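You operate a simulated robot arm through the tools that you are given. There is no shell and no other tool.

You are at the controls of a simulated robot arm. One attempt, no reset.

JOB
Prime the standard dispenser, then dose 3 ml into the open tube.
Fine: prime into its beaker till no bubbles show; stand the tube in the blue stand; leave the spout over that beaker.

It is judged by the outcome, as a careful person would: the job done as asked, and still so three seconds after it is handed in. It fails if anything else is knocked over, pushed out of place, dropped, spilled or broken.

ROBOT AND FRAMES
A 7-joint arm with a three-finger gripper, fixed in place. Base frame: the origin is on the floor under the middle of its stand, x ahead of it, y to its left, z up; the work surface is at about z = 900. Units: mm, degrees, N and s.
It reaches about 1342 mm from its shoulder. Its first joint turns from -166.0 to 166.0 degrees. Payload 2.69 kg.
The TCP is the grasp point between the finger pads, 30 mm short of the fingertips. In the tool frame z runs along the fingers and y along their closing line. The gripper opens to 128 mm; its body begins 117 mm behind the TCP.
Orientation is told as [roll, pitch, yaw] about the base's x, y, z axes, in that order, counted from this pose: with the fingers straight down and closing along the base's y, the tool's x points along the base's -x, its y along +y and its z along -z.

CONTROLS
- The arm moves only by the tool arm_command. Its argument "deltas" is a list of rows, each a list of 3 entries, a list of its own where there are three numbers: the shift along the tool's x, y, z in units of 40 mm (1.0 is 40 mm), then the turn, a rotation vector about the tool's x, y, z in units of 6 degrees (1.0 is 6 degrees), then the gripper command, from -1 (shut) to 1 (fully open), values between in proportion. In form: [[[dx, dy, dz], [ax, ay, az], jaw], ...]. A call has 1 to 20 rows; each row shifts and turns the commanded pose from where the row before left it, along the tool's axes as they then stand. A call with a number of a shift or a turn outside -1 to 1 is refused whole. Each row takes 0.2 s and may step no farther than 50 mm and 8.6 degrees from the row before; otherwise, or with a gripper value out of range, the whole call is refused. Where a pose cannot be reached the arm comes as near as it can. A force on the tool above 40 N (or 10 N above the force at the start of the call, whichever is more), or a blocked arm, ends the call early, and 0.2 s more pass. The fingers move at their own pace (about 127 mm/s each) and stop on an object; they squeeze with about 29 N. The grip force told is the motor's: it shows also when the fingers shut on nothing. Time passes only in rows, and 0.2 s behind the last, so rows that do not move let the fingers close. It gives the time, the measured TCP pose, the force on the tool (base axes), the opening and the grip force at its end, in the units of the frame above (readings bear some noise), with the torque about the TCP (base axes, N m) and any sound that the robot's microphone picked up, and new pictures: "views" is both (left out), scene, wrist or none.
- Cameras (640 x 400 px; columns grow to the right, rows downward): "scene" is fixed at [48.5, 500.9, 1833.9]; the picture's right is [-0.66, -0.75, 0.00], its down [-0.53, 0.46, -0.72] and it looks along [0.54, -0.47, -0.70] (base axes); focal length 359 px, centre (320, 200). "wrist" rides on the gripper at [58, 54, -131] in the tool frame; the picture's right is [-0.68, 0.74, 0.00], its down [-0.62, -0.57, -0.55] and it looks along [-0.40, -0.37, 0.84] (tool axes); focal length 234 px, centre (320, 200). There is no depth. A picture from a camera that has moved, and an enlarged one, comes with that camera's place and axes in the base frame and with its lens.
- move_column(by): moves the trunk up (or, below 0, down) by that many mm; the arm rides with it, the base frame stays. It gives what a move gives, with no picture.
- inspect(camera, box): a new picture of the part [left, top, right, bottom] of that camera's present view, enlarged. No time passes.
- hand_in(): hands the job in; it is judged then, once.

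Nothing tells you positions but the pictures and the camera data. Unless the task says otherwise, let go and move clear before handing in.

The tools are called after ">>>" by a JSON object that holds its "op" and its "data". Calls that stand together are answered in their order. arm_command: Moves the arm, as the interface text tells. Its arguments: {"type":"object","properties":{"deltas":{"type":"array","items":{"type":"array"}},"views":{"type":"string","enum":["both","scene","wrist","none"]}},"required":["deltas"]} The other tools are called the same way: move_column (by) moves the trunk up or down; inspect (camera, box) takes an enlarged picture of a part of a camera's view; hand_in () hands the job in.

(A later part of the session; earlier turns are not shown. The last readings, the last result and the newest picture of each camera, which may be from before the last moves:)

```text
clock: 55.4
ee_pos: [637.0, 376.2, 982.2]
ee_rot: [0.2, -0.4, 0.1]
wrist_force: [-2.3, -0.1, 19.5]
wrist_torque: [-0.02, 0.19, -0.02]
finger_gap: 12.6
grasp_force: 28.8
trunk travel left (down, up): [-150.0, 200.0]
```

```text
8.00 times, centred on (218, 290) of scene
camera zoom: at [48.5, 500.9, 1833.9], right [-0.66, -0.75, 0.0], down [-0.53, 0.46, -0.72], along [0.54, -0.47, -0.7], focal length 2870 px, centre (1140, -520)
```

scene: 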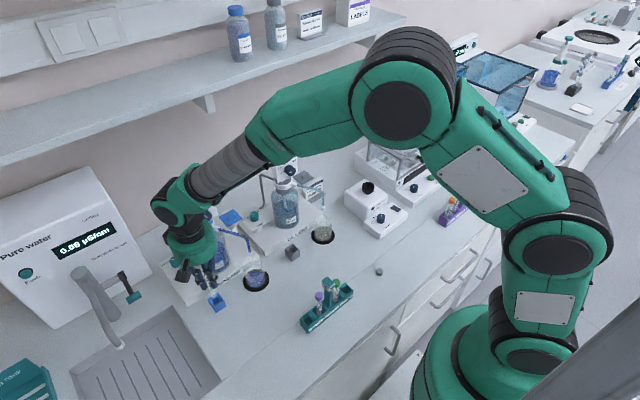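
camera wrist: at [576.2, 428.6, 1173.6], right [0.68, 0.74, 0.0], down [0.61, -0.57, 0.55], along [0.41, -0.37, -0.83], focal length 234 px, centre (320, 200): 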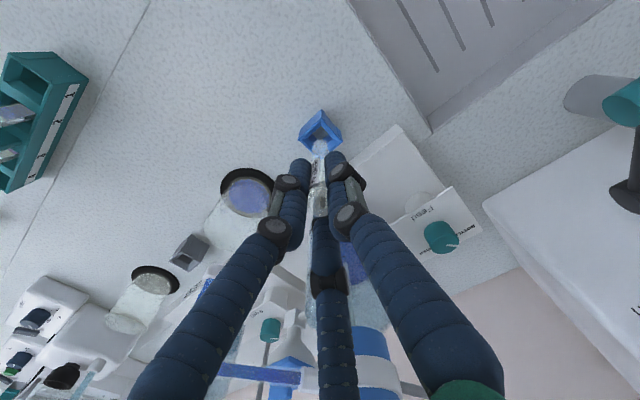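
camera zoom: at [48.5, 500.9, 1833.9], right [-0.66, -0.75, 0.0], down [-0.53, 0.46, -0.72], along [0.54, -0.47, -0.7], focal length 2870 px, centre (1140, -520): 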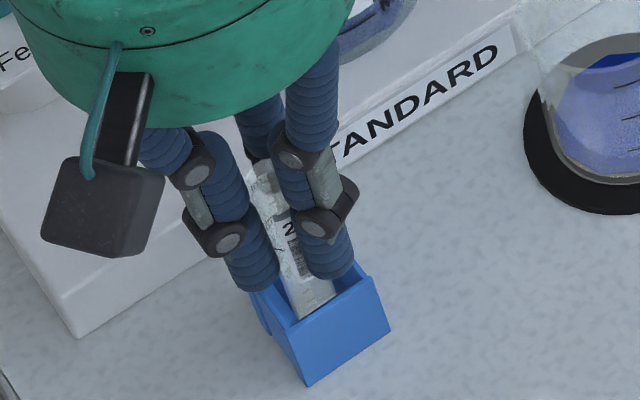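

Contact is felt at the bottom (19.5 N). I'll ease off a little, open the fingers and rise straight up.

>>> {"op": "arm_command", "data": {"deltas": [[[0, 0, -0.04], [0, 0, 0], -1], [[0, 0, 0], [0, 0, 0], -0.85], [[0, 0, 0], [0, 0, 0], -0.7], [[0, 0, 0], [0, 0, 0], -0.4], [[0, 0, 0], [0, 0, 0], -0.2], [[0, 0, 0], [0, 0, 0], -0.2]]}}

>>> {"op": "inspect", "data": {"camera": "wrist", "box": [260, 80, 380, 240]}}

>>> {"op": "inspect", "data": {"camera": "scene", "box": [195, 255, 245, 315]}}

```text
clock: 56.8
ee_pos: [635.6, 375.3, 981.5]
ee_rot: [0.1, -0.4, 0.1]
wrist_force: [-0.4, -0.4, -0.1]
wrist_torque: [0.0, 0.03, -0.01]
finger_gap: 51.0
grasp_force: 0.0
trunk travel left (down, up): [-150.0, 200.0]
camera wrist: at [578.0, 427.4, 1112.6], right [0.68, 0.74, 0.0], down [0.61, -0.57, 0.55], along [0.41, -0.37, -0.83], focal length 234 px, centre (320, 200)
```

scene: 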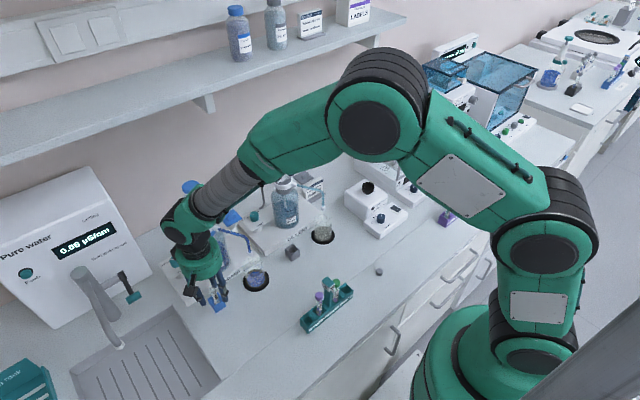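
wrist: 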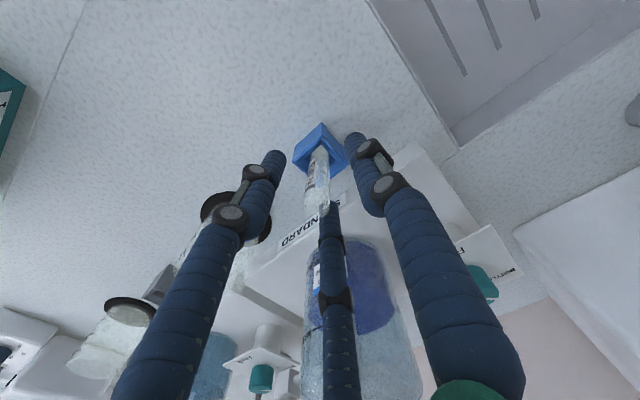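

```text
2.50 times, centred on (320, 160) of wrist
camera zoom: at [578.0, 427.4, 1112.6], right [0.68, 0.74, 0.0], down [0.61, -0.57, 0.55], along [0.41, -0.37, -0.83], focal length 585 px, centre (320, 300)
```

zoom: 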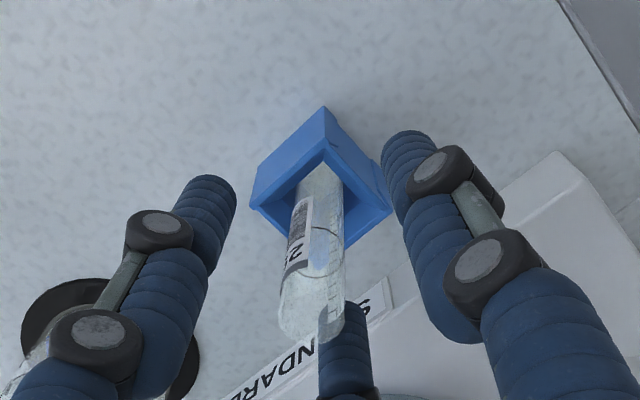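

```text
6.67 times, centred on (220, 285) of scene
camera zoom: at [48.5, 500.9, 1833.9], right [-0.66, -0.75, 0.0], down [-0.53, 0.46, -0.72], along [0.54, -0.47, -0.7], focal length 2392 px, centre (987, -367)
```

zoom: 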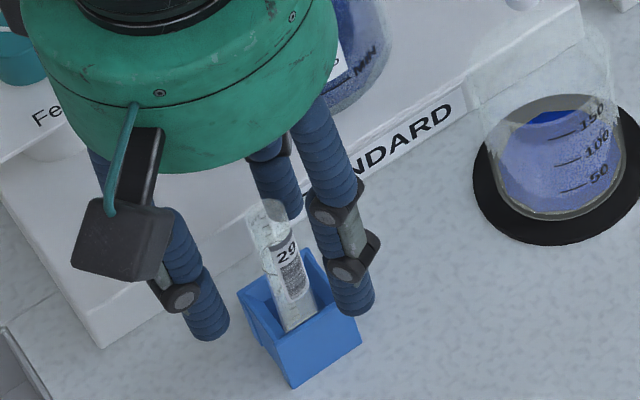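

The tube stands free in the blue stand. I'll rise straight up clear of it and look.

>>> {"op": "arm_command", "data": {"deltas": [[[0, 0, -0.4], [0, 0, 0], -0.2], [[0, 0, -0.8], [0, 0, 0], -0.2], [[0, 0, -0.9], [0, 0, 0], -0.2], [[0, 0, -0.9], [0, 0, 0], -0.2], [[0, 0, -0.9], [0, 0, 0], -0.2], [[0.9, 0, -0.3], [0, 0, 0], -0.2], [[0.9, 0, 0], [0, 0, 0], -0.2], [[0.9, 0, 0], [0, 0, 0], -0.2], [[0, 0, 0], [0, 0, 0], -0.2]]}}

>>> {"op": "inspect", "data": {"camera": "wrist", "box": [260, 80, 460, 280]}}

>>> {"op": "inspect", "data": {"camera": "scene", "box": [190, 215, 280, 315]}}

```text
clock: 58.8
ee_pos: [526.7, 374.4, 1149.6]
ee_rot: [0.1, -0.3, 0.0]
wrist_force: [-0.4, -0.1, 0.0]
wrist_torque: [-0.01, -0.02, -0.02]
finger_gap: 51.4
grasp_force: 0.1
trunk travel left (down, up): [-150.0, 200.0]
camera wrist: at [468.5, 426.9, 1280.1], right [0.68, 0.74, 0.0], down [0.61, -0.57, 0.55], along [0.41, -0.37, -0.83], focal length 234 px, centre (320, 200)
```

scene: 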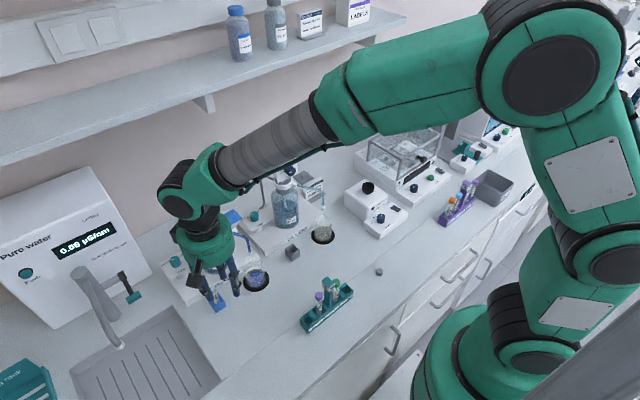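
wrist: 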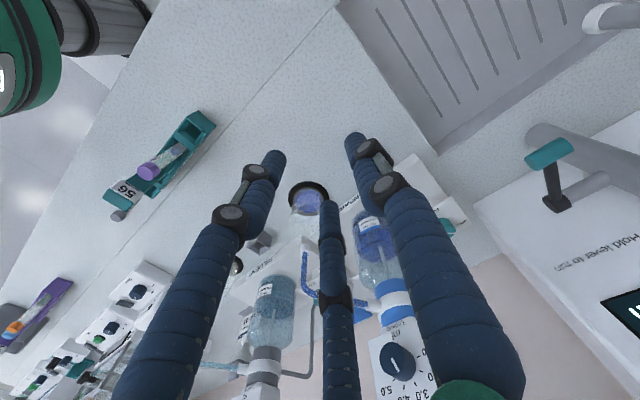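

```text
2.00 times, centred on (360, 180) of wrist
camera zoom: at [468.5, 426.9, 1280.1], right [0.68, 0.74, 0.0], down [0.61, -0.57, 0.55], along [0.41, -0.37, -0.83], focal length 468 px, centre (240, 240)
```

zoom: 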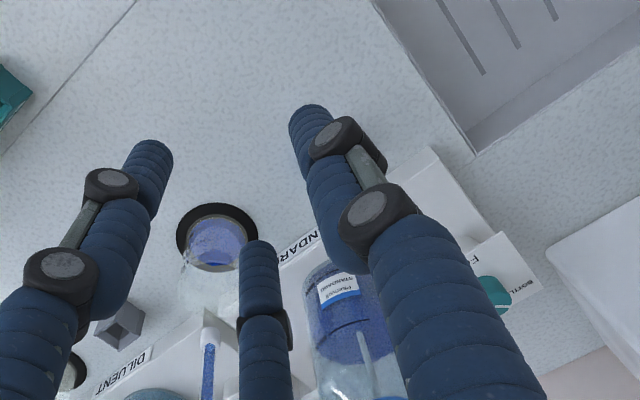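

```text
4.00 times, centred on (235, 265) of scene
camera zoom: at [48.5, 500.9, 1833.9], right [-0.66, -0.75, 0.0], down [-0.53, 0.46, -0.72], along [0.54, -0.47, -0.7], focal length 1435 px, centre (660, -60)
```

zoom: 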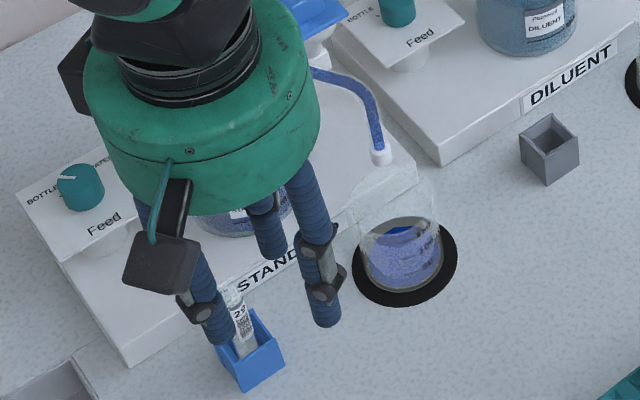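

Tube 29 stands in the blue stand. Next I'll swing the spout by loosely caging its vertical section: first move above the nozzle at about (630.5, 250) with fingers open 60 mm, then descend around it.

>>> {"op": "arm_command", "data": {"deltas": [[[0, -0.62, -0.44], [0, 0, 0], -0.06], [[0, -0.62, -0.44], [0, 0, 0], -0.06], [[0, -0.62, -0.44], [0, 0, 0], -0.06], [[0, -0.62, -0.44], [0, 0, 0], -0.06], [[0, -0.62, 0], [0, 0, 0], -0.06], [[-0.865, 0, 0], [0, 0, 0], -0.06], [[-0.865, 0, 0], [0, 0, 0], -0.06], [[-0.865, 0, 0], [0, 0, 0], -0.06], [[0, 0, 0.5], [0, 0, 0], -0.06], [[0, 0, 0.5], [0, 0, 0], -0.06], [[0, 0, 0], [0, 0, 0], -0.06]]}}

>>> {"op": "inspect", "data": {"camera": "wrist", "box": [240, 80, 400, 260]}}

>>> {"op": "inspect", "data": {"camera": "scene", "box": [180, 190, 300, 310]}}

```text
clock: 61.2
ee_pos: [631.4, 251.7, 1179.5]
ee_rot: [0.1, -0.4, 0.2]
wrist_force: [-0.8, -0.3, 0.2]
wrist_torque: [-0.01, 0.0, -0.01]
finger_gap: 60.3
grasp_force: 0.0
trunk travel left (down, up): [-150.0, 200.0]
camera wrist: at [573.1, 303.2, 1311.2], right [0.68, 0.74, 0.0], down [0.61, -0.57, 0.55], along [0.41, -0.37, -0.83], focal length 234 px, centre (320, 200)
```

scene: 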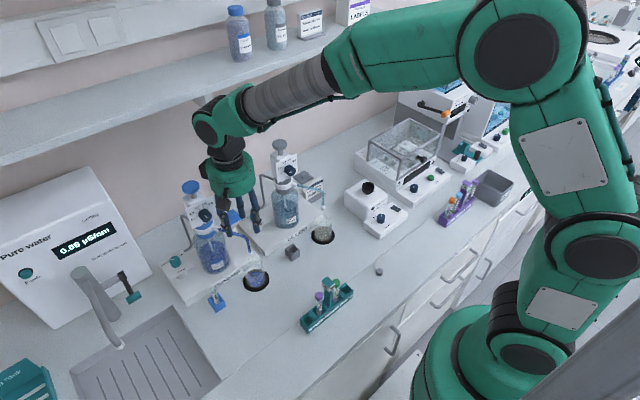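
wrist: 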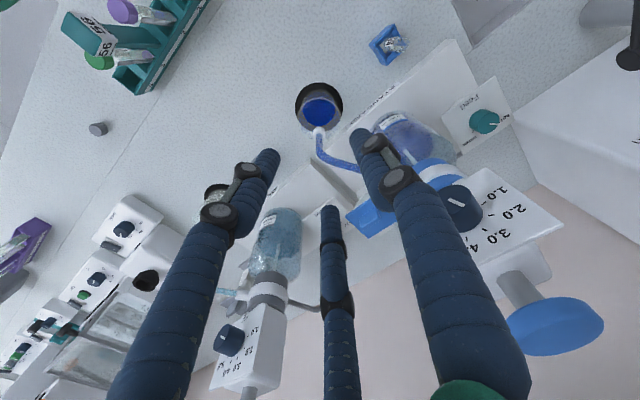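

```text
2.22 times, centred on (320, 170) of wrist
camera zoom: at [573.1, 303.2, 1311.2], right [0.68, 0.74, 0.0], down [0.61, -0.57, 0.55], along [0.41, -0.37, -0.83], focal length 520 px, centre (320, 267)
```

zoom: 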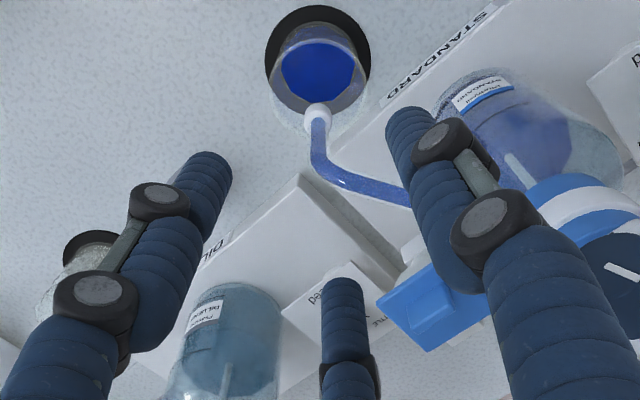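

```text
3.33 times, centred on (240, 250) of scene
camera zoom: at [48.5, 500.9, 1833.9], right [-0.66, -0.75, 0.0], down [-0.53, 0.46, -0.72], along [0.54, -0.47, -0.7], focal length 1196 px, centre (587, 33)
```

zoom: 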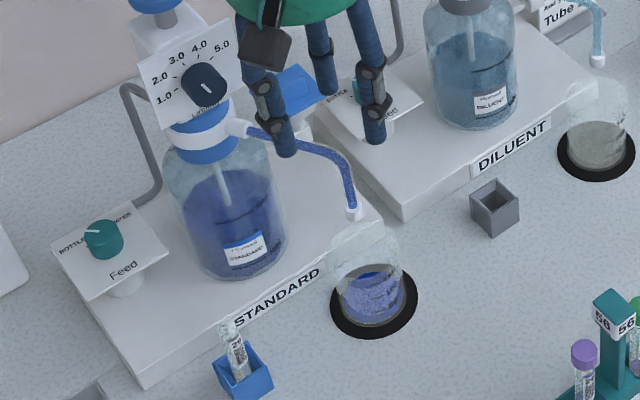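

The hose sits between the open fingers as intended, and the tool axis is about 3 mm from the nozzle line. I'll descend around the vertical section with the tips staying above the nozzle cap.

>>> {"op": "arm_command", "data": {"deltas": [[[-0.04, -0.05, 0.4], [0, 0, 0], -0.06], [[0, 0, 0.6], [0, 0, 0], -0.06], [[0, 0, 0.6], [0, 0, 0], -0.06], [[0, 0, 0.6], [0, 0, 0], -0.06], [[0, 0, 0], [0, 0, 0], -0.06]]}}

>>> {"op": "inspect", "data": {"camera": "wrist", "box": [240, 100, 400, 280]}}

>>> {"op": "inspect", "data": {"camera": "scene", "box": [200, 210, 290, 310]}}

```text
clock: 62.4
ee_pos: [632.8, 249.5, 1090.9]
ee_rot: [0.0, -0.2, 0.1]
wrist_force: [0.5, 0.3, -0.3]
wrist_torque: [-0.03, 0.02, 0.0]
finger_gap: 59.9
grasp_force: 0.0
trunk travel left (down, up): [-150.0, 200.0]
camera wrist: at [575.2, 301.9, 1222.1], right [0.68, 0.74, 0.0], down [0.61, -0.57, 0.55], along [0.41, -0.37, -0.84], focal length 234 px, centre (320, 200)
```

scene: 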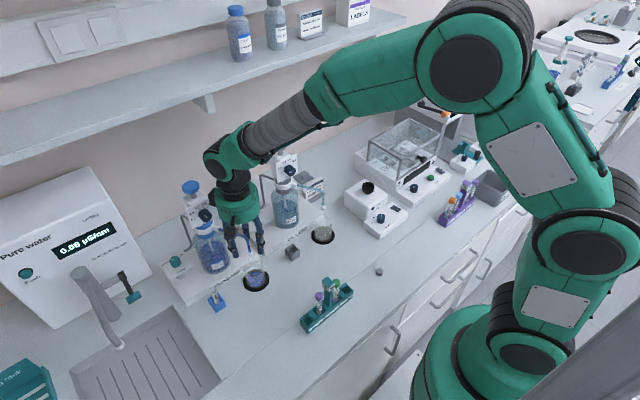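
wrist: 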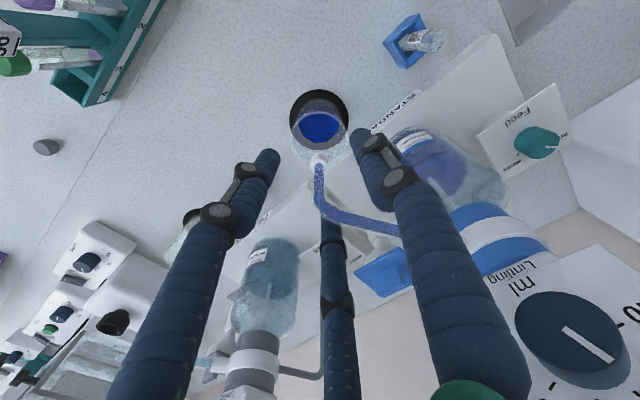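

```text
2.22 times, centred on (320, 190) of wrist
camera zoom: at [575.2, 301.9, 1222.1], right [0.68, 0.74, 0.0], down [0.61, -0.57, 0.55], along [0.41, -0.37, -0.84], focal length 520 px, centre (320, 222)
```

zoom: 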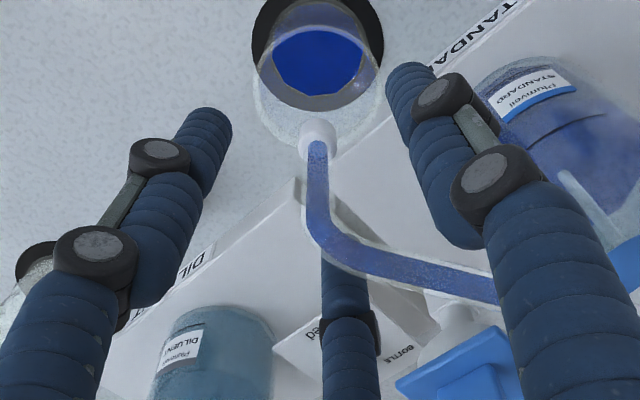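

```text
4.00 times, centred on (245, 260) of scene
camera zoom: at [48.5, 500.9, 1833.9], right [-0.66, -0.75, 0.0], down [-0.53, 0.46, -0.72], along [0.54, -0.47, -0.7], focal length 1435 px, centre (620, -40)
```

zoom: 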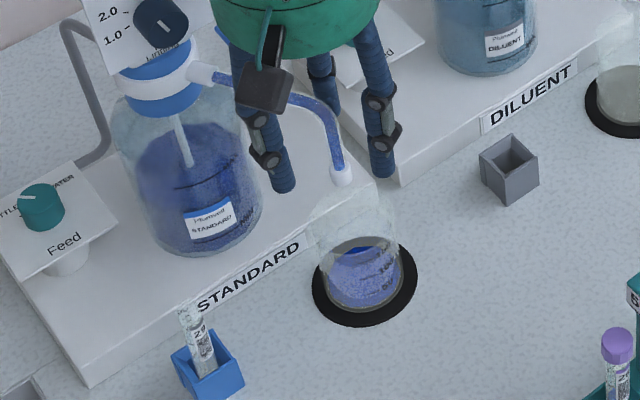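

The hose's vertical section runs right along the tool axis. I'll narrow the fingers to a loose cage of about 15 mm and check before swinging.

>>> {"op": "arm_command", "data": {"deltas": [[[0, 0, 0.05], [0, 0, 0], -0.4], [[0, 0, 0], [0, 0, 0], -0.6], [[0, 0, 0], [0, 0, 0], -0.76], [[0, 0, 0], [0, 0, 0], -0.76]], "views": "none"}}

>>> {"op": "inspect", "data": {"camera": "wrist", "box": [260, 100, 380, 250]}}

>>> {"op": "inspect", "data": {"camera": "scene", "box": [210, 210, 280, 300]}}

```text
clock: 63.4
ee_pos: [633.5, 250.8, 1089.1]
ee_rot: [0.1, -0.3, 0.2]
wrist_force: [0.4, -0.8, 0.1]
wrist_torque: [0.0, -0.02, -0.02]
finger_gap: 15.5
grasp_force: 0.1
trunk travel left (down, up): [-150.0, 200.0]
```

```text
2.67 times, centred on (320, 175) of wrist
camera zoom: at [574.8, 301.3, 1220.5], right [0.68, 0.74, 0.0], down [0.61, -0.57, 0.55], along [0.41, -0.37, -0.83], focal length 624 px, centre (320, 267)
```

zoom: 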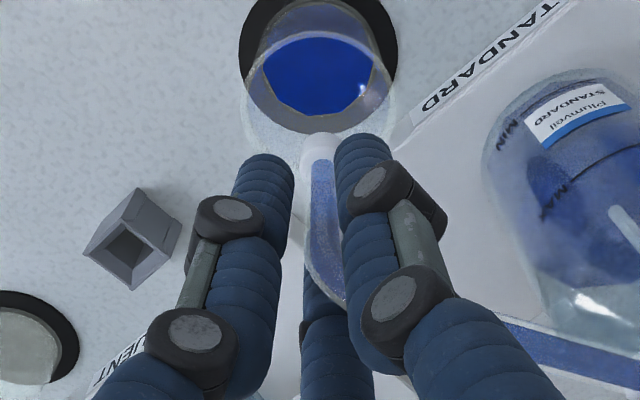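

```text
4.44 times, centred on (245, 255) of scene
camera zoom: at [48.5, 500.9, 1833.9], right [-0.66, -0.75, 0.0], down [-0.53, 0.46, -0.72], along [0.54, -0.47, -0.7], focal length 1595 px, centre (653, -44)
```

zoom: 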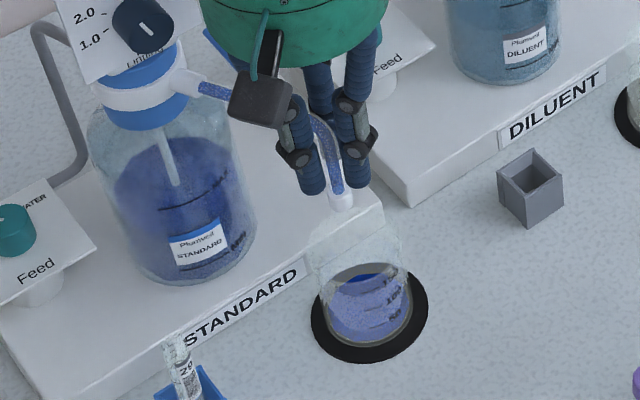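

The spout is caged with no load. I'll start the swing toward the stand, first 20° along the arc.

>>> {"op": "arm_command", "data": {"deltas": [[[0.126, 0.237, 0], [0, 0, 0.833], -0.76], [[0.126, 0.237, 0], [0, 0, 0.833], -0.76], [[0.126, 0.237, 0], [0, 0, 0.833], -0.76], [[0.126, 0.237, 0], [0, 0, 0.833], -0.76], [[0, 0, 0], [0, 0, 0], -0.76]]}}

>>> {"op": "inspect", "data": {"camera": "wrist", "box": [260, 100, 380, 250]}}

>>> {"op": "inspect", "data": {"camera": "scene", "box": [180, 190, 280, 310]}}

```text
clock: 64.6
ee_pos: [618.1, 288.6, 1089.9]
ee_rot: [0.2, -0.2, -19.9]
wrist_force: [-0.6, 0.1, -0.2]
wrist_torque: [-0.01, 0.02, -0.06]
finger_gap: 15.1
grasp_force: 0.1
trunk travel left (down, up): [-150.0, 200.0]
camera wrist: at [581.4, 358.0, 1221.3], right [0.89, 0.46, 0.0], down [0.38, -0.74, 0.55], along [0.26, -0.49, -0.84], focal length 234 px, centre (320, 200)
```

scene: 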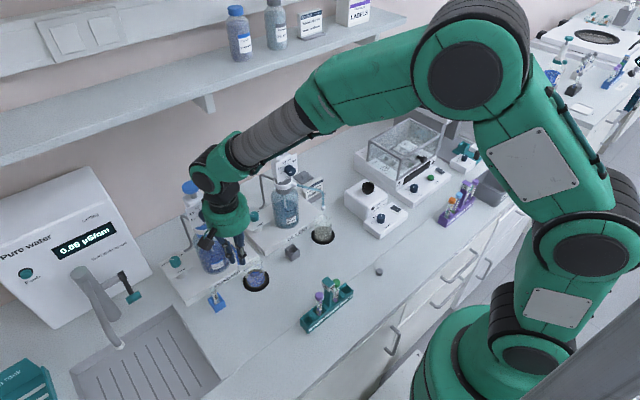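
wrist: 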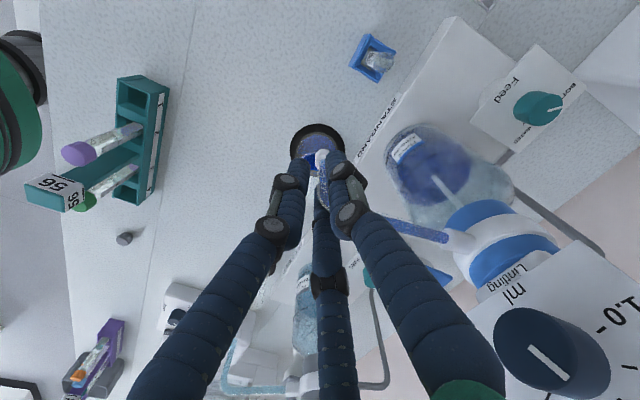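

```text
2.67 times, centred on (320, 175) of wrist
camera zoom: at [581.4, 358.0, 1221.3], right [0.89, 0.46, 0.0], down [0.38, -0.74, 0.55], along [0.26, -0.49, -0.84], focal length 624 px, centre (320, 267)
```

zoom: 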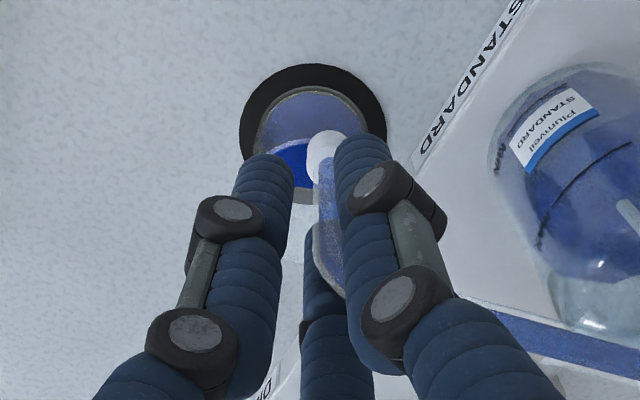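

```text
3.33 times, centred on (230, 250) of scene
camera zoom: at [48.5, 500.9, 1833.9], right [-0.66, -0.75, 0.0], down [-0.53, 0.46, -0.72], along [0.54, -0.47, -0.7], focal length 1196 px, centre (620, 33)
```

zoom: 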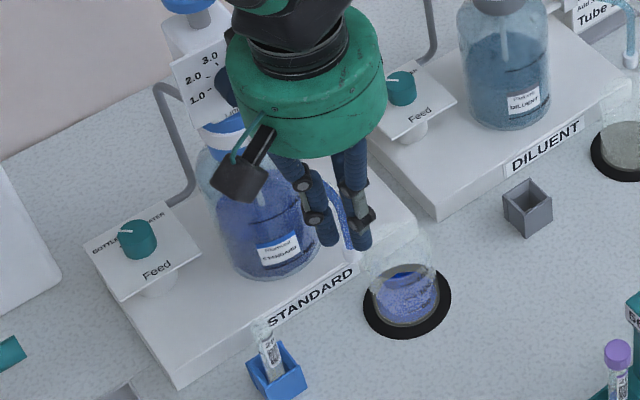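

The spout swings freely. I'll continue another 20°.

>>> {"op": "arm_command", "data": {"deltas": [[[0.126, 0.237, 0], [0, 0, 0.833], -0.76], [[0.126, 0.237, 0], [0, 0, 0.833], -0.76], [[0.126, 0.237, 0], [0, 0, 0.833], -0.76], [[0.126, 0.237, 0], [0, 0, 0.833], -0.76], [[0, 0, 0], [0, 0, 0], -0.76]]}}

>>> {"op": "inspect", "data": {"camera": "wrist", "box": [260, 60, 420, 250]}}

>>> {"op": "inspect", "data": {"camera": "scene", "box": [180, 190, 280, 310]}}

```text
clock: 65.8
ee_pos: [617.8, 332.2, 1089.9]
ee_rot: [0.3, -0.1, -40.0]
wrist_force: [1.0, -0.3, 0.4]
wrist_torque: [0.01, 0.04, 0.02]
finger_gap: 15.4
grasp_force: 0.0
trunk travel left (down, up): [-150.0, 200.0]
camera wrist: at [607.7, 409.4, 1221.6], right [0.99, 0.13, 0.01], down [0.11, -0.83, 0.55], along [0.08, -0.54, -0.84], focal length 234 px, centre (320, 200)
```

scene: 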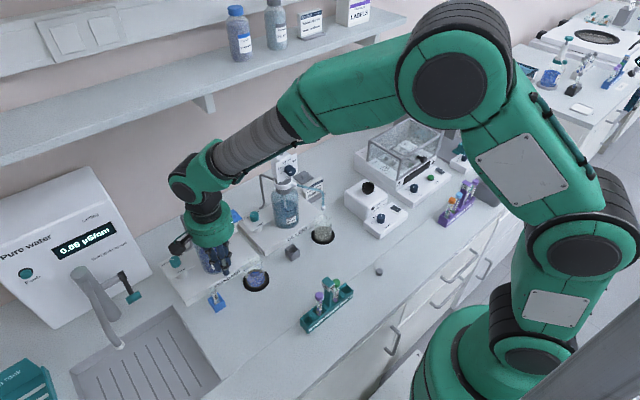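
wrist: 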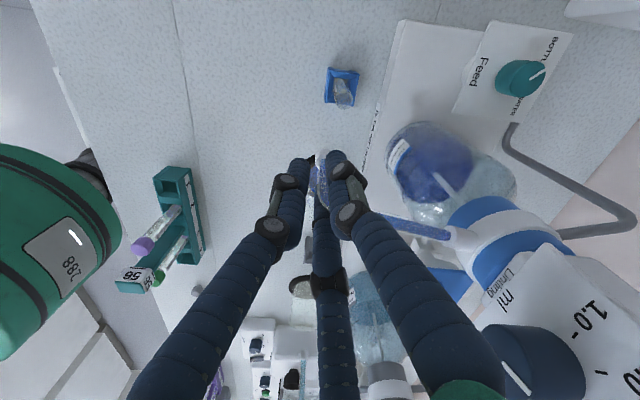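

```text
2.11 times, centred on (340, 155) of wrist
camera zoom: at [607.7, 409.4, 1221.6], right [0.99, 0.13, 0.01], down [0.11, -0.83, 0.55], along [0.08, -0.54, -0.84], focal length 493 px, centre (278, 295)
```

zoom: 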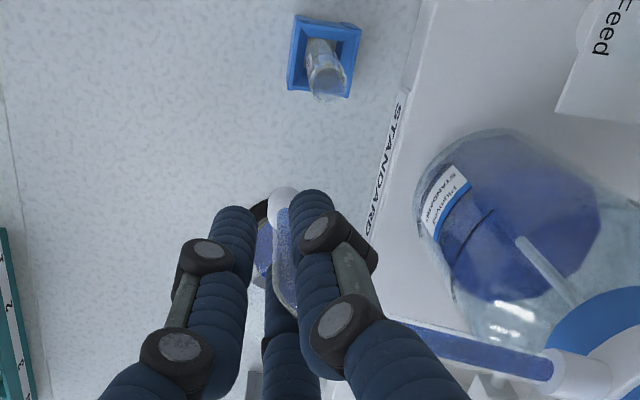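

```text
3.33 times, centred on (230, 250) of scene
camera zoom: at [48.5, 500.9, 1833.9], right [-0.66, -0.75, 0.0], down [-0.53, 0.46, -0.72], along [0.54, -0.47, -0.7], focal length 1196 px, centre (620, 33)
```

zoom: 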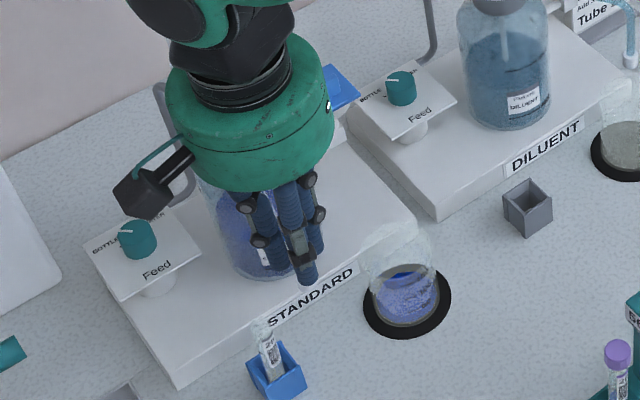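

>>> {"op": "inspect", "data": {"camera": "wrist", "box": [315, 55, 375, 115]}}

>>> {"op": "inspect", "data": {"camera": "scene", "box": [195, 275, 235, 315]}}

```text
6.67 times, centred on (345, 85) of wrist
camera zoom: at [607.7, 409.4, 1221.6], right [0.99, 0.13, 0.01], down [0.11, -0.83, 0.55], along [0.08, -0.54, -0.84], focal length 1561 px, centre (153, 967)
```

zoom: 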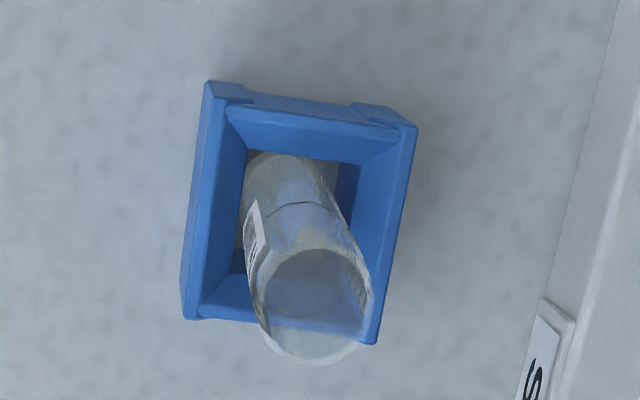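

```text
10.00 times, centred on (215, 295) of scene
camera zoom: at [48.5, 500.9, 1833.9], right [-0.66, -0.75, 0.0], down [-0.53, 0.46, -0.72], along [0.54, -0.47, -0.7], focal length 3588 px, centre (1370, -750)
```

zoom: 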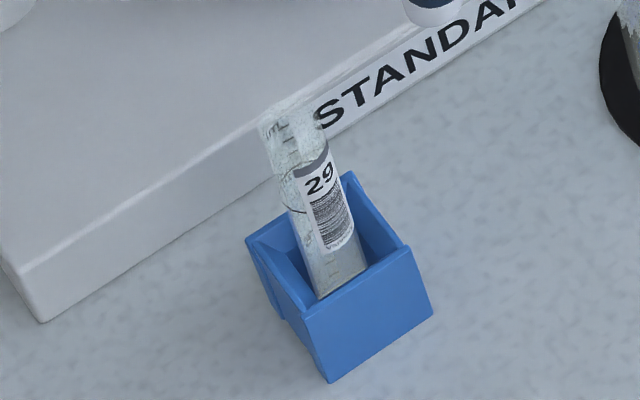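

The tube mouth is near (634.5, 374) and the arc leads right to it. I'll swing the next 20° in smaller groups and check the nozzle against the tube mouth.

>>> {"op": "arm_command", "data": {"deltas": [[[0.126, 0.237, 0], [0, 0, 0.833], -0.76], [[0.126, 0.237, 0], [0, 0, 0.833], -0.76], [[0.126, 0.237, 0], [0, 0, 0.833], -0.76], [[0.101, 0.19, 0], [0, 0, 0.667], -0.76], [[0, 0, 0], [0, 0, 0], -0.76]]}}

>>> {"op": "inspect", "data": {"camera": "wrist", "box": [270, 100, 370, 200]}}

>>> {"op": "inspect", "data": {"camera": "scene", "box": [190, 235, 250, 315]}}

```text
clock: 67.0
ee_pos: [630.8, 370.1, 1090.7]
ee_rot: [0.3, 0.0, -59.0]
wrist_force: [-0.7, 0.0, 0.2]
wrist_torque: [-0.01, -0.02, 0.0]
finger_gap: 15.7
grasp_force: 0.2
trunk travel left (down, up): [-150.0, 200.0]
camera wrist: at [647.8, 446.8, 1221.8], right [0.98, -0.2, 0.0], down [-0.17, -0.82, 0.55], along [-0.11, -0.54, -0.84], focal length 234 px, centre (320, 200)
```

scene: 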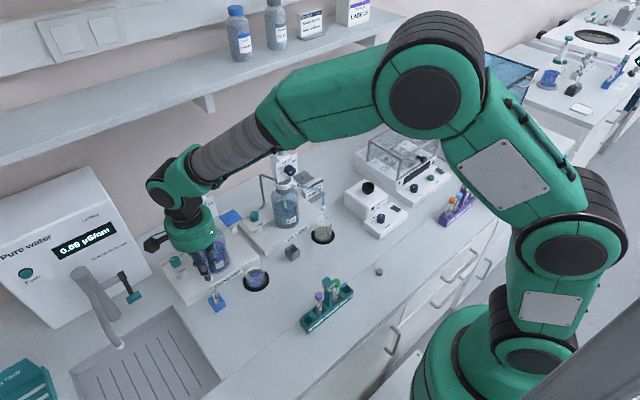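
wrist: 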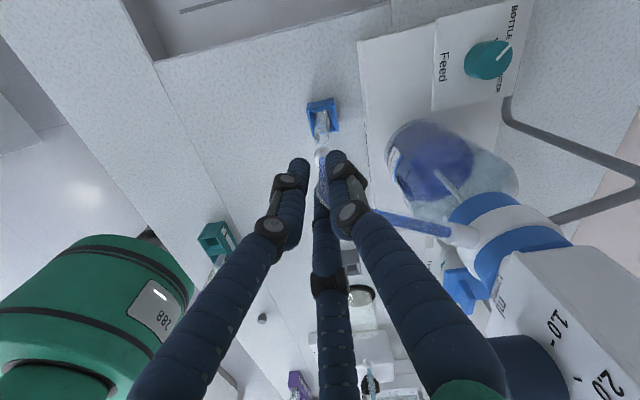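

```text
4.00 times, centred on (320, 150) of wrist
camera zoom: at [647.8, 446.8, 1221.8], right [0.98, -0.2, 0.0], down [-0.17, -0.82, 0.55], along [-0.11, -0.54, -0.84], focal length 937 px, centre (320, 400)
```

zoom: 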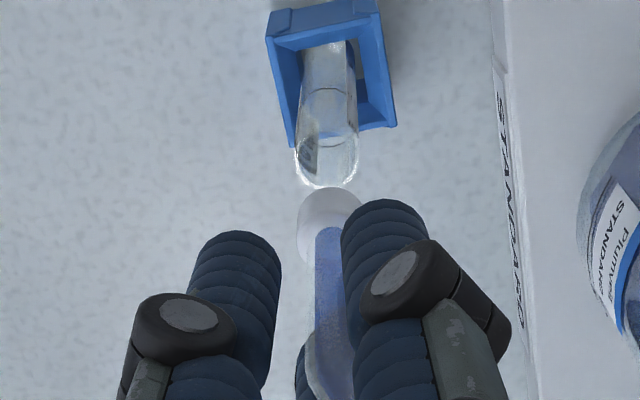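

```text
5.00 times, centred on (220, 275) of scene
camera zoom: at [48.5, 500.9, 1833.9], right [-0.66, -0.75, 0.0], down [-0.53, 0.46, -0.72], along [0.54, -0.47, -0.7], focal length 1794 px, centre (820, -175)
```

zoom: 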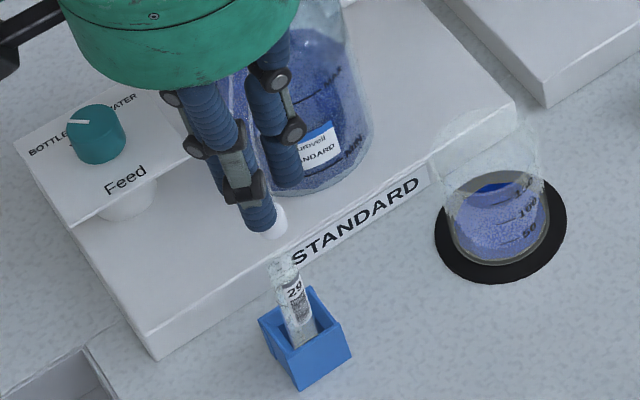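

>>> {"op": "inspect", "data": {"camera": "scene", "box": [195, 255, 230, 300]}}

>>> {"op": "inspect", "data": {"camera": "wrist", "box": [300, 120, 345, 175]}}

```text
8.89 times, centred on (212, 278) of scene
camera zoom: at [48.5, 500.9, 1833.9], right [-0.66, -0.75, 0.0], down [-0.53, 0.46, -0.72], along [0.54, -0.47, -0.7], focal length 3189 px, centre (1276, -489)
```

zoom: 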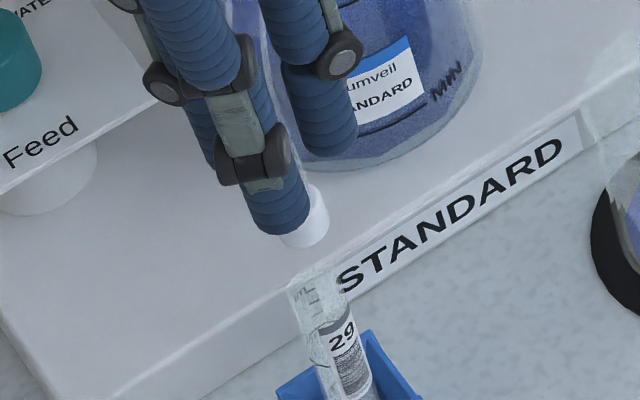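

```text
7.27 times, centred on (322, 148) of wrist
camera zoom: at [647.8, 446.8, 1221.8], right [0.98, -0.2, 0.0], down [-0.17, -0.82, 0.55], along [-0.11, -0.54, -0.84], focal length 1703 px, centre (302, 582)
```

zoom: 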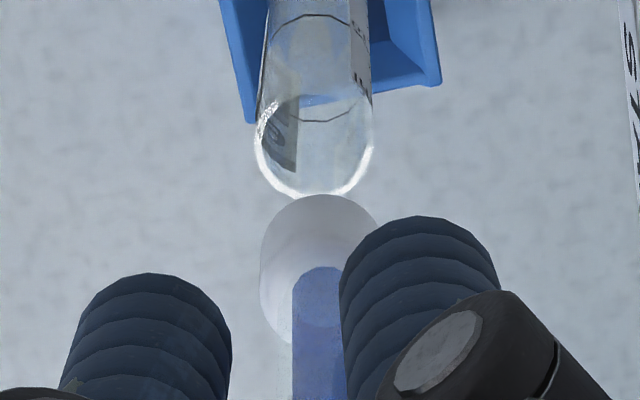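

The nozzle outlet is about 3 mm short of the tube mouth's centre. I'll nudge another 1.4° along the arc and re-check.

>>> {"op": "arm_command", "data": {"deltas": [[[0.036, 0.068, 0], [0, 0, 0.24], -0.76], [[0, 0, 0], [0, 0, 0], -0.76]], "views": "none"}}

>>> {"op": "inspect", "data": {"camera": "scene", "box": [195, 255, 230, 300]}}

>>> {"op": "inspect", "data": {"camera": "wrist", "box": [300, 120, 345, 175]}}

```text
clock: 67.6
ee_pos: [633.3, 372.7, 1090.3]
ee_rot: [0.2, 0.0, -60.4]
wrist_force: [0.2, 0.2, -0.1]
wrist_torque: [0.02, -0.02, 0.03]
finger_gap: 15.5
grasp_force: 0.6
trunk travel left (down, up): [-150.0, 200.0]
```

```text
8.89 times, centred on (212, 278) of scene
camera zoom: at [48.5, 500.9, 1833.9], right [-0.66, -0.75, 0.0], down [-0.53, 0.46, -0.72], along [0.54, -0.47, -0.7], focal length 3189 px, centre (1276, -489)
```

zoom: 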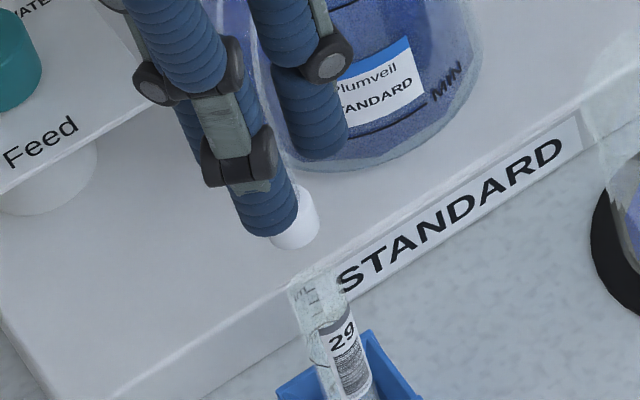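

```text
7.27 times, centred on (322, 148) of wrist
camera zoom: at [651.2, 448.9, 1221.9], right [0.97, -0.22, 0.0], down [-0.19, -0.82, 0.55], along [-0.12, -0.53, -0.84], focal length 1703 px, centre (302, 582)
```

zoom: 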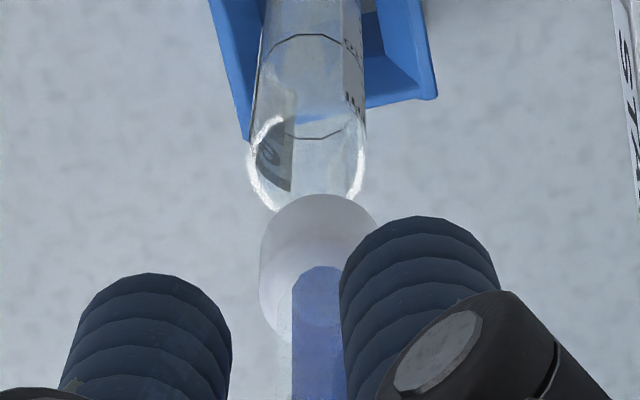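

The outlet is now within about 1 mm of the tube's centre in both views. I'll open the fingers, rise straight up and unwind the yaw.

>>> {"op": "arm_command", "data": {"deltas": [[[0, 0, 0], [0, 0, 0], -0.5], [[0, 0, 0], [0, 0, 0], -0.2], [[0, 0, 0], [0, 0, 0], -0.06], [[0, 0, -0.5], [0, 0, 0], -0.06], [[0, 0, -0.9], [0, 0, 0], -0.06], [[0, 0, -0.9], [0, 0, 0], -0.06], [[0, 0, -0.9], [0, 0, 0], -0.06], [[0, 0, -0.5], [0, 0, 0], -0.06], [[0, 0, 0], [0, 0, 0], -0.06]]}}

>>> {"op": "inspect", "data": {"camera": "wrist", "box": [290, 90, 350, 160]}}

>>> {"op": "inspect", "data": {"camera": "scene", "box": [185, 245, 240, 315]}}

```text
clock: 69.6
ee_pos: [632.7, 371.8, 1239.5]
ee_rot: [0.4, -0.1, -60.4]
wrist_force: [-0.3, -0.1, 0.2]
wrist_torque: [-0.04, 0.03, 0.03]
finger_gap: 60.2
grasp_force: 0.0
trunk travel left (down, up): [-150.0, 200.0]
camera wrist: at [650.7, 447.9, 1370.3], right [0.97, -0.22, 0.0], down [-0.19, -0.82, 0.55], along [-0.12, -0.53, -0.84], focal length 234 px, centre (320, 200)
```

scene: 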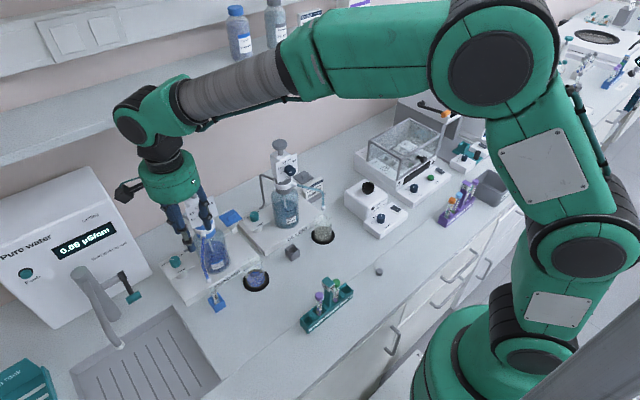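
wrist: 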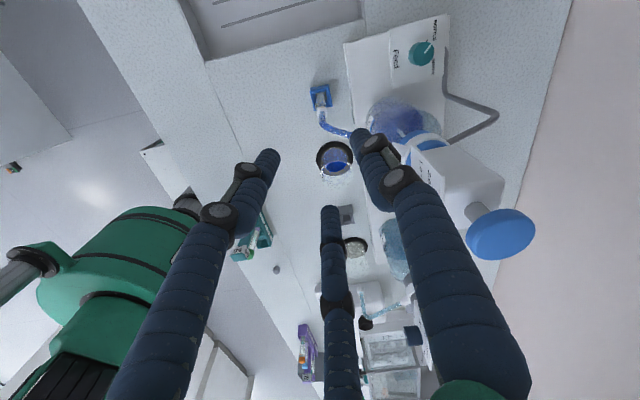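

```text
5.71 times, centred on (320, 125) of wrist
camera zoom: at [650.7, 447.9, 1370.3], right [0.97, -0.22, 0.0], down [-0.19, -0.82, 0.55], along [-0.12, -0.53, -0.84], focal length 1338 px, centre (320, 629)
```

zoom: 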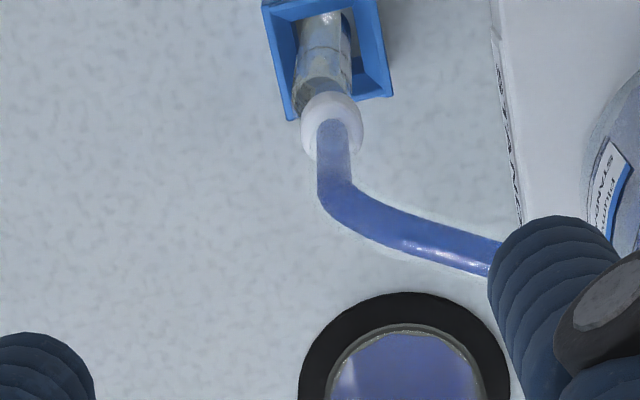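

```text
5.71 times, centred on (212, 280) of scene
camera zoom: at [48.5, 500.9, 1833.9], right [-0.66, -0.75, 0.0], down [-0.53, 0.46, -0.72], along [0.54, -0.47, -0.7], focal length 2050 px, centre (934, -257)
```

zoom: 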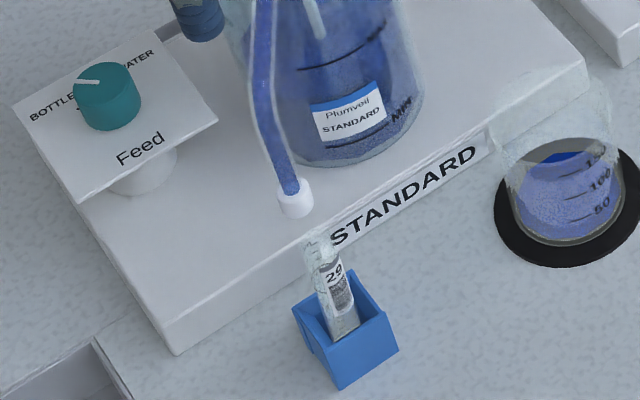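

>>> {"op": "inspect", "data": {"camera": "scene", "box": [195, 260, 230, 300]}}

>>> {"op": "inspect", "data": {"camera": "wrist", "box": [305, 80, 345, 130]}}

```text
10.00 times, centred on (212, 280) of scene
camera zoom: at [48.5, 500.9, 1833.9], right [-0.66, -0.75, 0.0], down [-0.53, 0.46, -0.72], along [0.54, -0.47, -0.7], focal length 3588 px, centre (1395, -600)
```

zoom: 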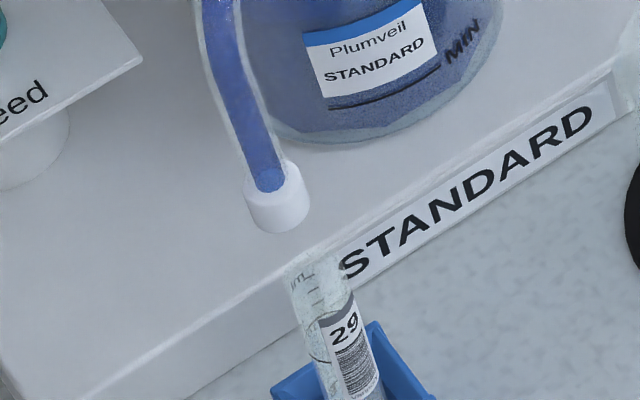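

```text
8.00 times, centred on (325, 105) of wrist
camera zoom: at [650.7, 447.9, 1370.3], right [0.97, -0.22, 0.0], down [-0.19, -0.82, 0.55], along [-0.12, -0.53, -0.84], focal length 1873 px, centre (280, 960)
```

zoom: 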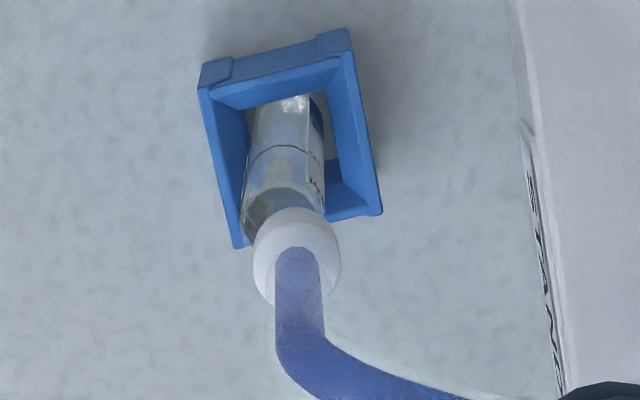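

The nozzle drifted a few millimetres past centre when the fingers opened. I'll push it back gently from the far side with closed fingers: align the yaw, go around and lower beside the hose.

>>> {"op": "arm_command", "data": {"deltas": [[[0, 0, 0], [0, 0, -0.933], -0.5], [[0, 0, 0], [0, 0, -0.933], -1], [[0, 0, 0], [0, 0, -0.933], -1], [[0, 0, 0], [0, 0, -0.933], -1], [[0, 0, 0], [0, 0, -0.933], -1], [[-0.03, 0.64, 0], [0, 0, 0], -1], [[-0.03, 0.64, 0], [0, 0, 0], -1], [[0, 0, 0.745], [0, 0, 0], -1], [[0, 0, 0.745], [0, 0, 0], -1], [[0, 0, 0.745], [0, 0, 0], -1], [[0, 0, 0.745], [0, 0, 0], -1], [[0, 0, 0.745], [0, 0, 0], -1], [[0, 0, 0], [0, 0, 0], -1]]}}

>>> {"op": "inspect", "data": {"camera": "wrist", "box": [250, 80, 390, 240]}}

>>> {"op": "inspect", "data": {"camera": "scene", "box": [195, 260, 230, 300]}}

```text
clock: 72.4
ee_pos: [662.7, 414.8, 1088.9]
ee_rot: [0.3, -0.1, -32.4]
wrist_force: [0.3, 0.3, -0.3]
wrist_torque: [-0.02, 0.04, 0.01]
finger_gap: 2.1
grasp_force: 28.9
trunk travel left (down, up): [-150.0, 200.0]
camera wrist: at [642.8, 490.5, 1219.6], right [0.97, 0.26, 0.0], down [0.22, -0.81, 0.55], along [0.15, -0.53, -0.84], focal length 234 px, centre (320, 200)
```

scene: 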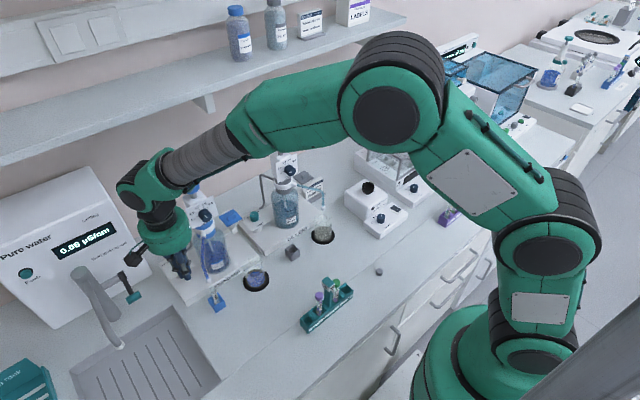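
wrist: 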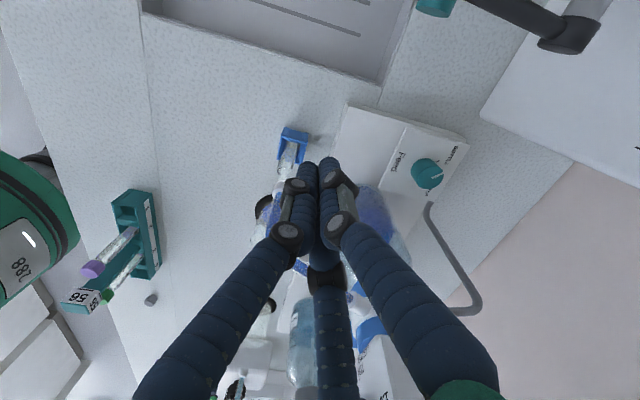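

```text
2.50 times, centred on (320, 160) of wrist
camera zoom: at [642.8, 490.5, 1219.6], right [0.97, 0.26, 0.0], down [0.22, -0.81, 0.55], along [0.15, -0.53, -0.84], focal length 585 px, centre (320, 300)
```

zoom: 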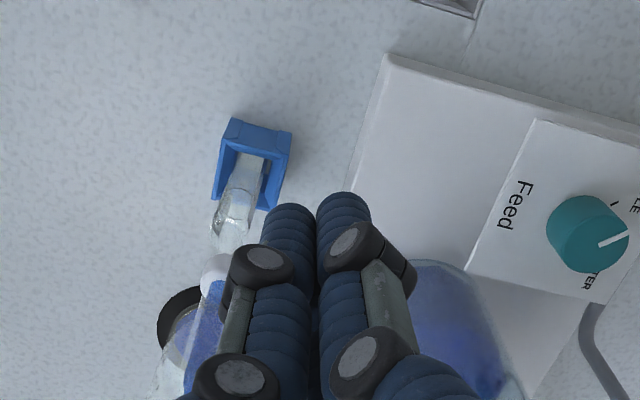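

```text
10.00 times, centred on (212, 280) of scene
camera zoom: at [48.5, 500.9, 1833.9], right [-0.66, -0.75, 0.0], down [-0.53, 0.46, -0.72], along [0.54, -0.47, -0.7], focal length 3588 px, centre (1395, -600)
```

zoom: 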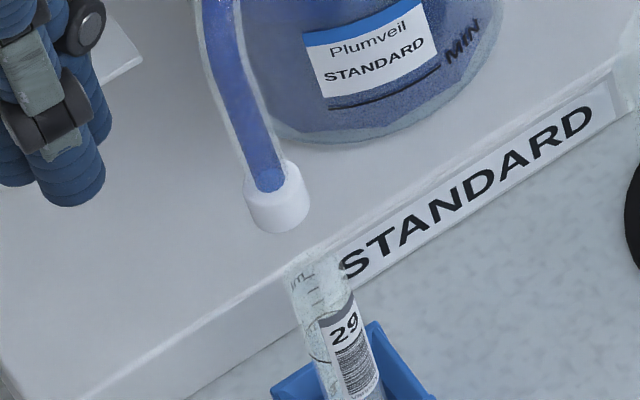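

>>> {"op": "inspect", "data": {"camera": "wrist", "box": [260, 135, 310, 200]}}

```text
6.15 times, centred on (285, 168) of wrist
camera zoom: at [642.8, 490.5, 1219.6], right [0.97, 0.26, 0.0], down [0.22, -0.81, 0.55], along [0.15, -0.53, -0.84], focal length 1441 px, centre (535, 400)
```

zoom: 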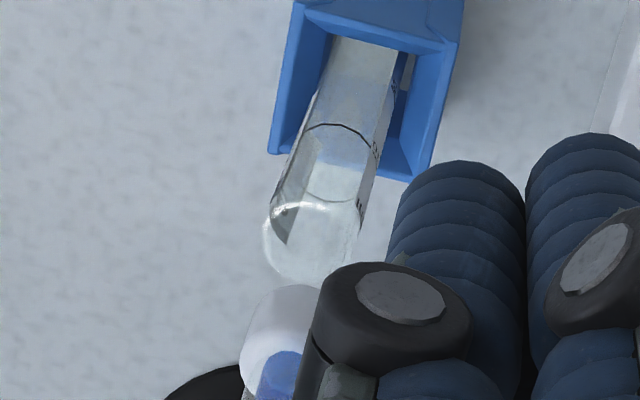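

The views combined put the nozzle about 2 mm past centre. I'll approach and push it back in tiny steps, watching the cap in the scene view.

>>> {"op": "arm_command", "data": {"deltas": [[[0, -0.3, 0], [0, 0, 0], -1], [[0, -0.3, 0], [0, 0, 0], -1], [[0, -0.05, 0], [0, 0, 0], -1], [[0, 0, 0], [0, 0, 0], -1]], "views": "none"}}

>>> {"op": "inspect", "data": {"camera": "scene", "box": [195, 260, 230, 300]}}

>>> {"op": "inspect", "data": {"camera": "wrist", "box": [270, 120, 370, 220]}}

```text
clock: 73.4
ee_pos: [648.9, 392.3, 1089.0]
ee_rot: [0.2, -0.2, -32.5]
wrist_force: [0.3, -0.1, -0.1]
wrist_torque: [-0.01, -0.04, 0.0]
finger_gap: 2.1
grasp_force: 29.1
trunk travel left (down, up): [-150.0, 200.0]
```

```text
10.00 times, centred on (212, 280) of scene
camera zoom: at [48.5, 500.9, 1833.9], right [-0.66, -0.75, 0.0], down [-0.53, 0.46, -0.72], along [0.54, -0.47, -0.7], focal length 3588 px, centre (1395, -600)
```

zoom: 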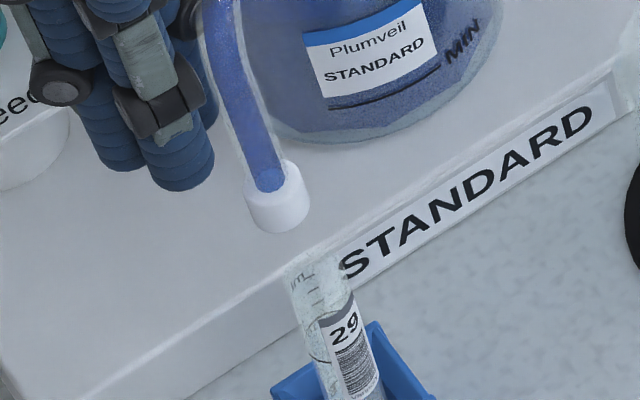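

```text
4.00 times, centred on (320, 170) of wrist
camera zoom: at [628.1, 467.7, 1220.3], right [0.97, 0.26, 0.0], down [0.21, -0.81, 0.55], along [0.15, -0.53, -0.84], focal length 937 px, centre (320, 320)
```

zoom: 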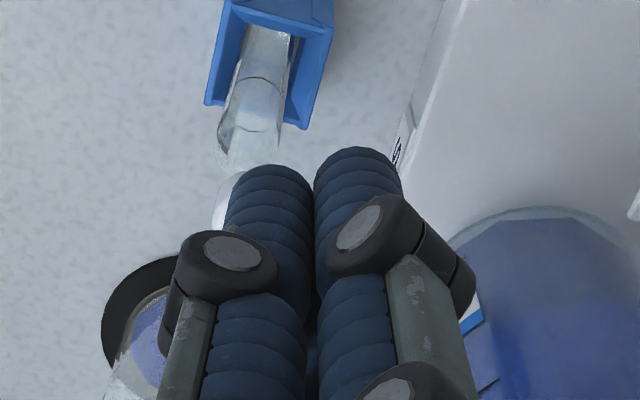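

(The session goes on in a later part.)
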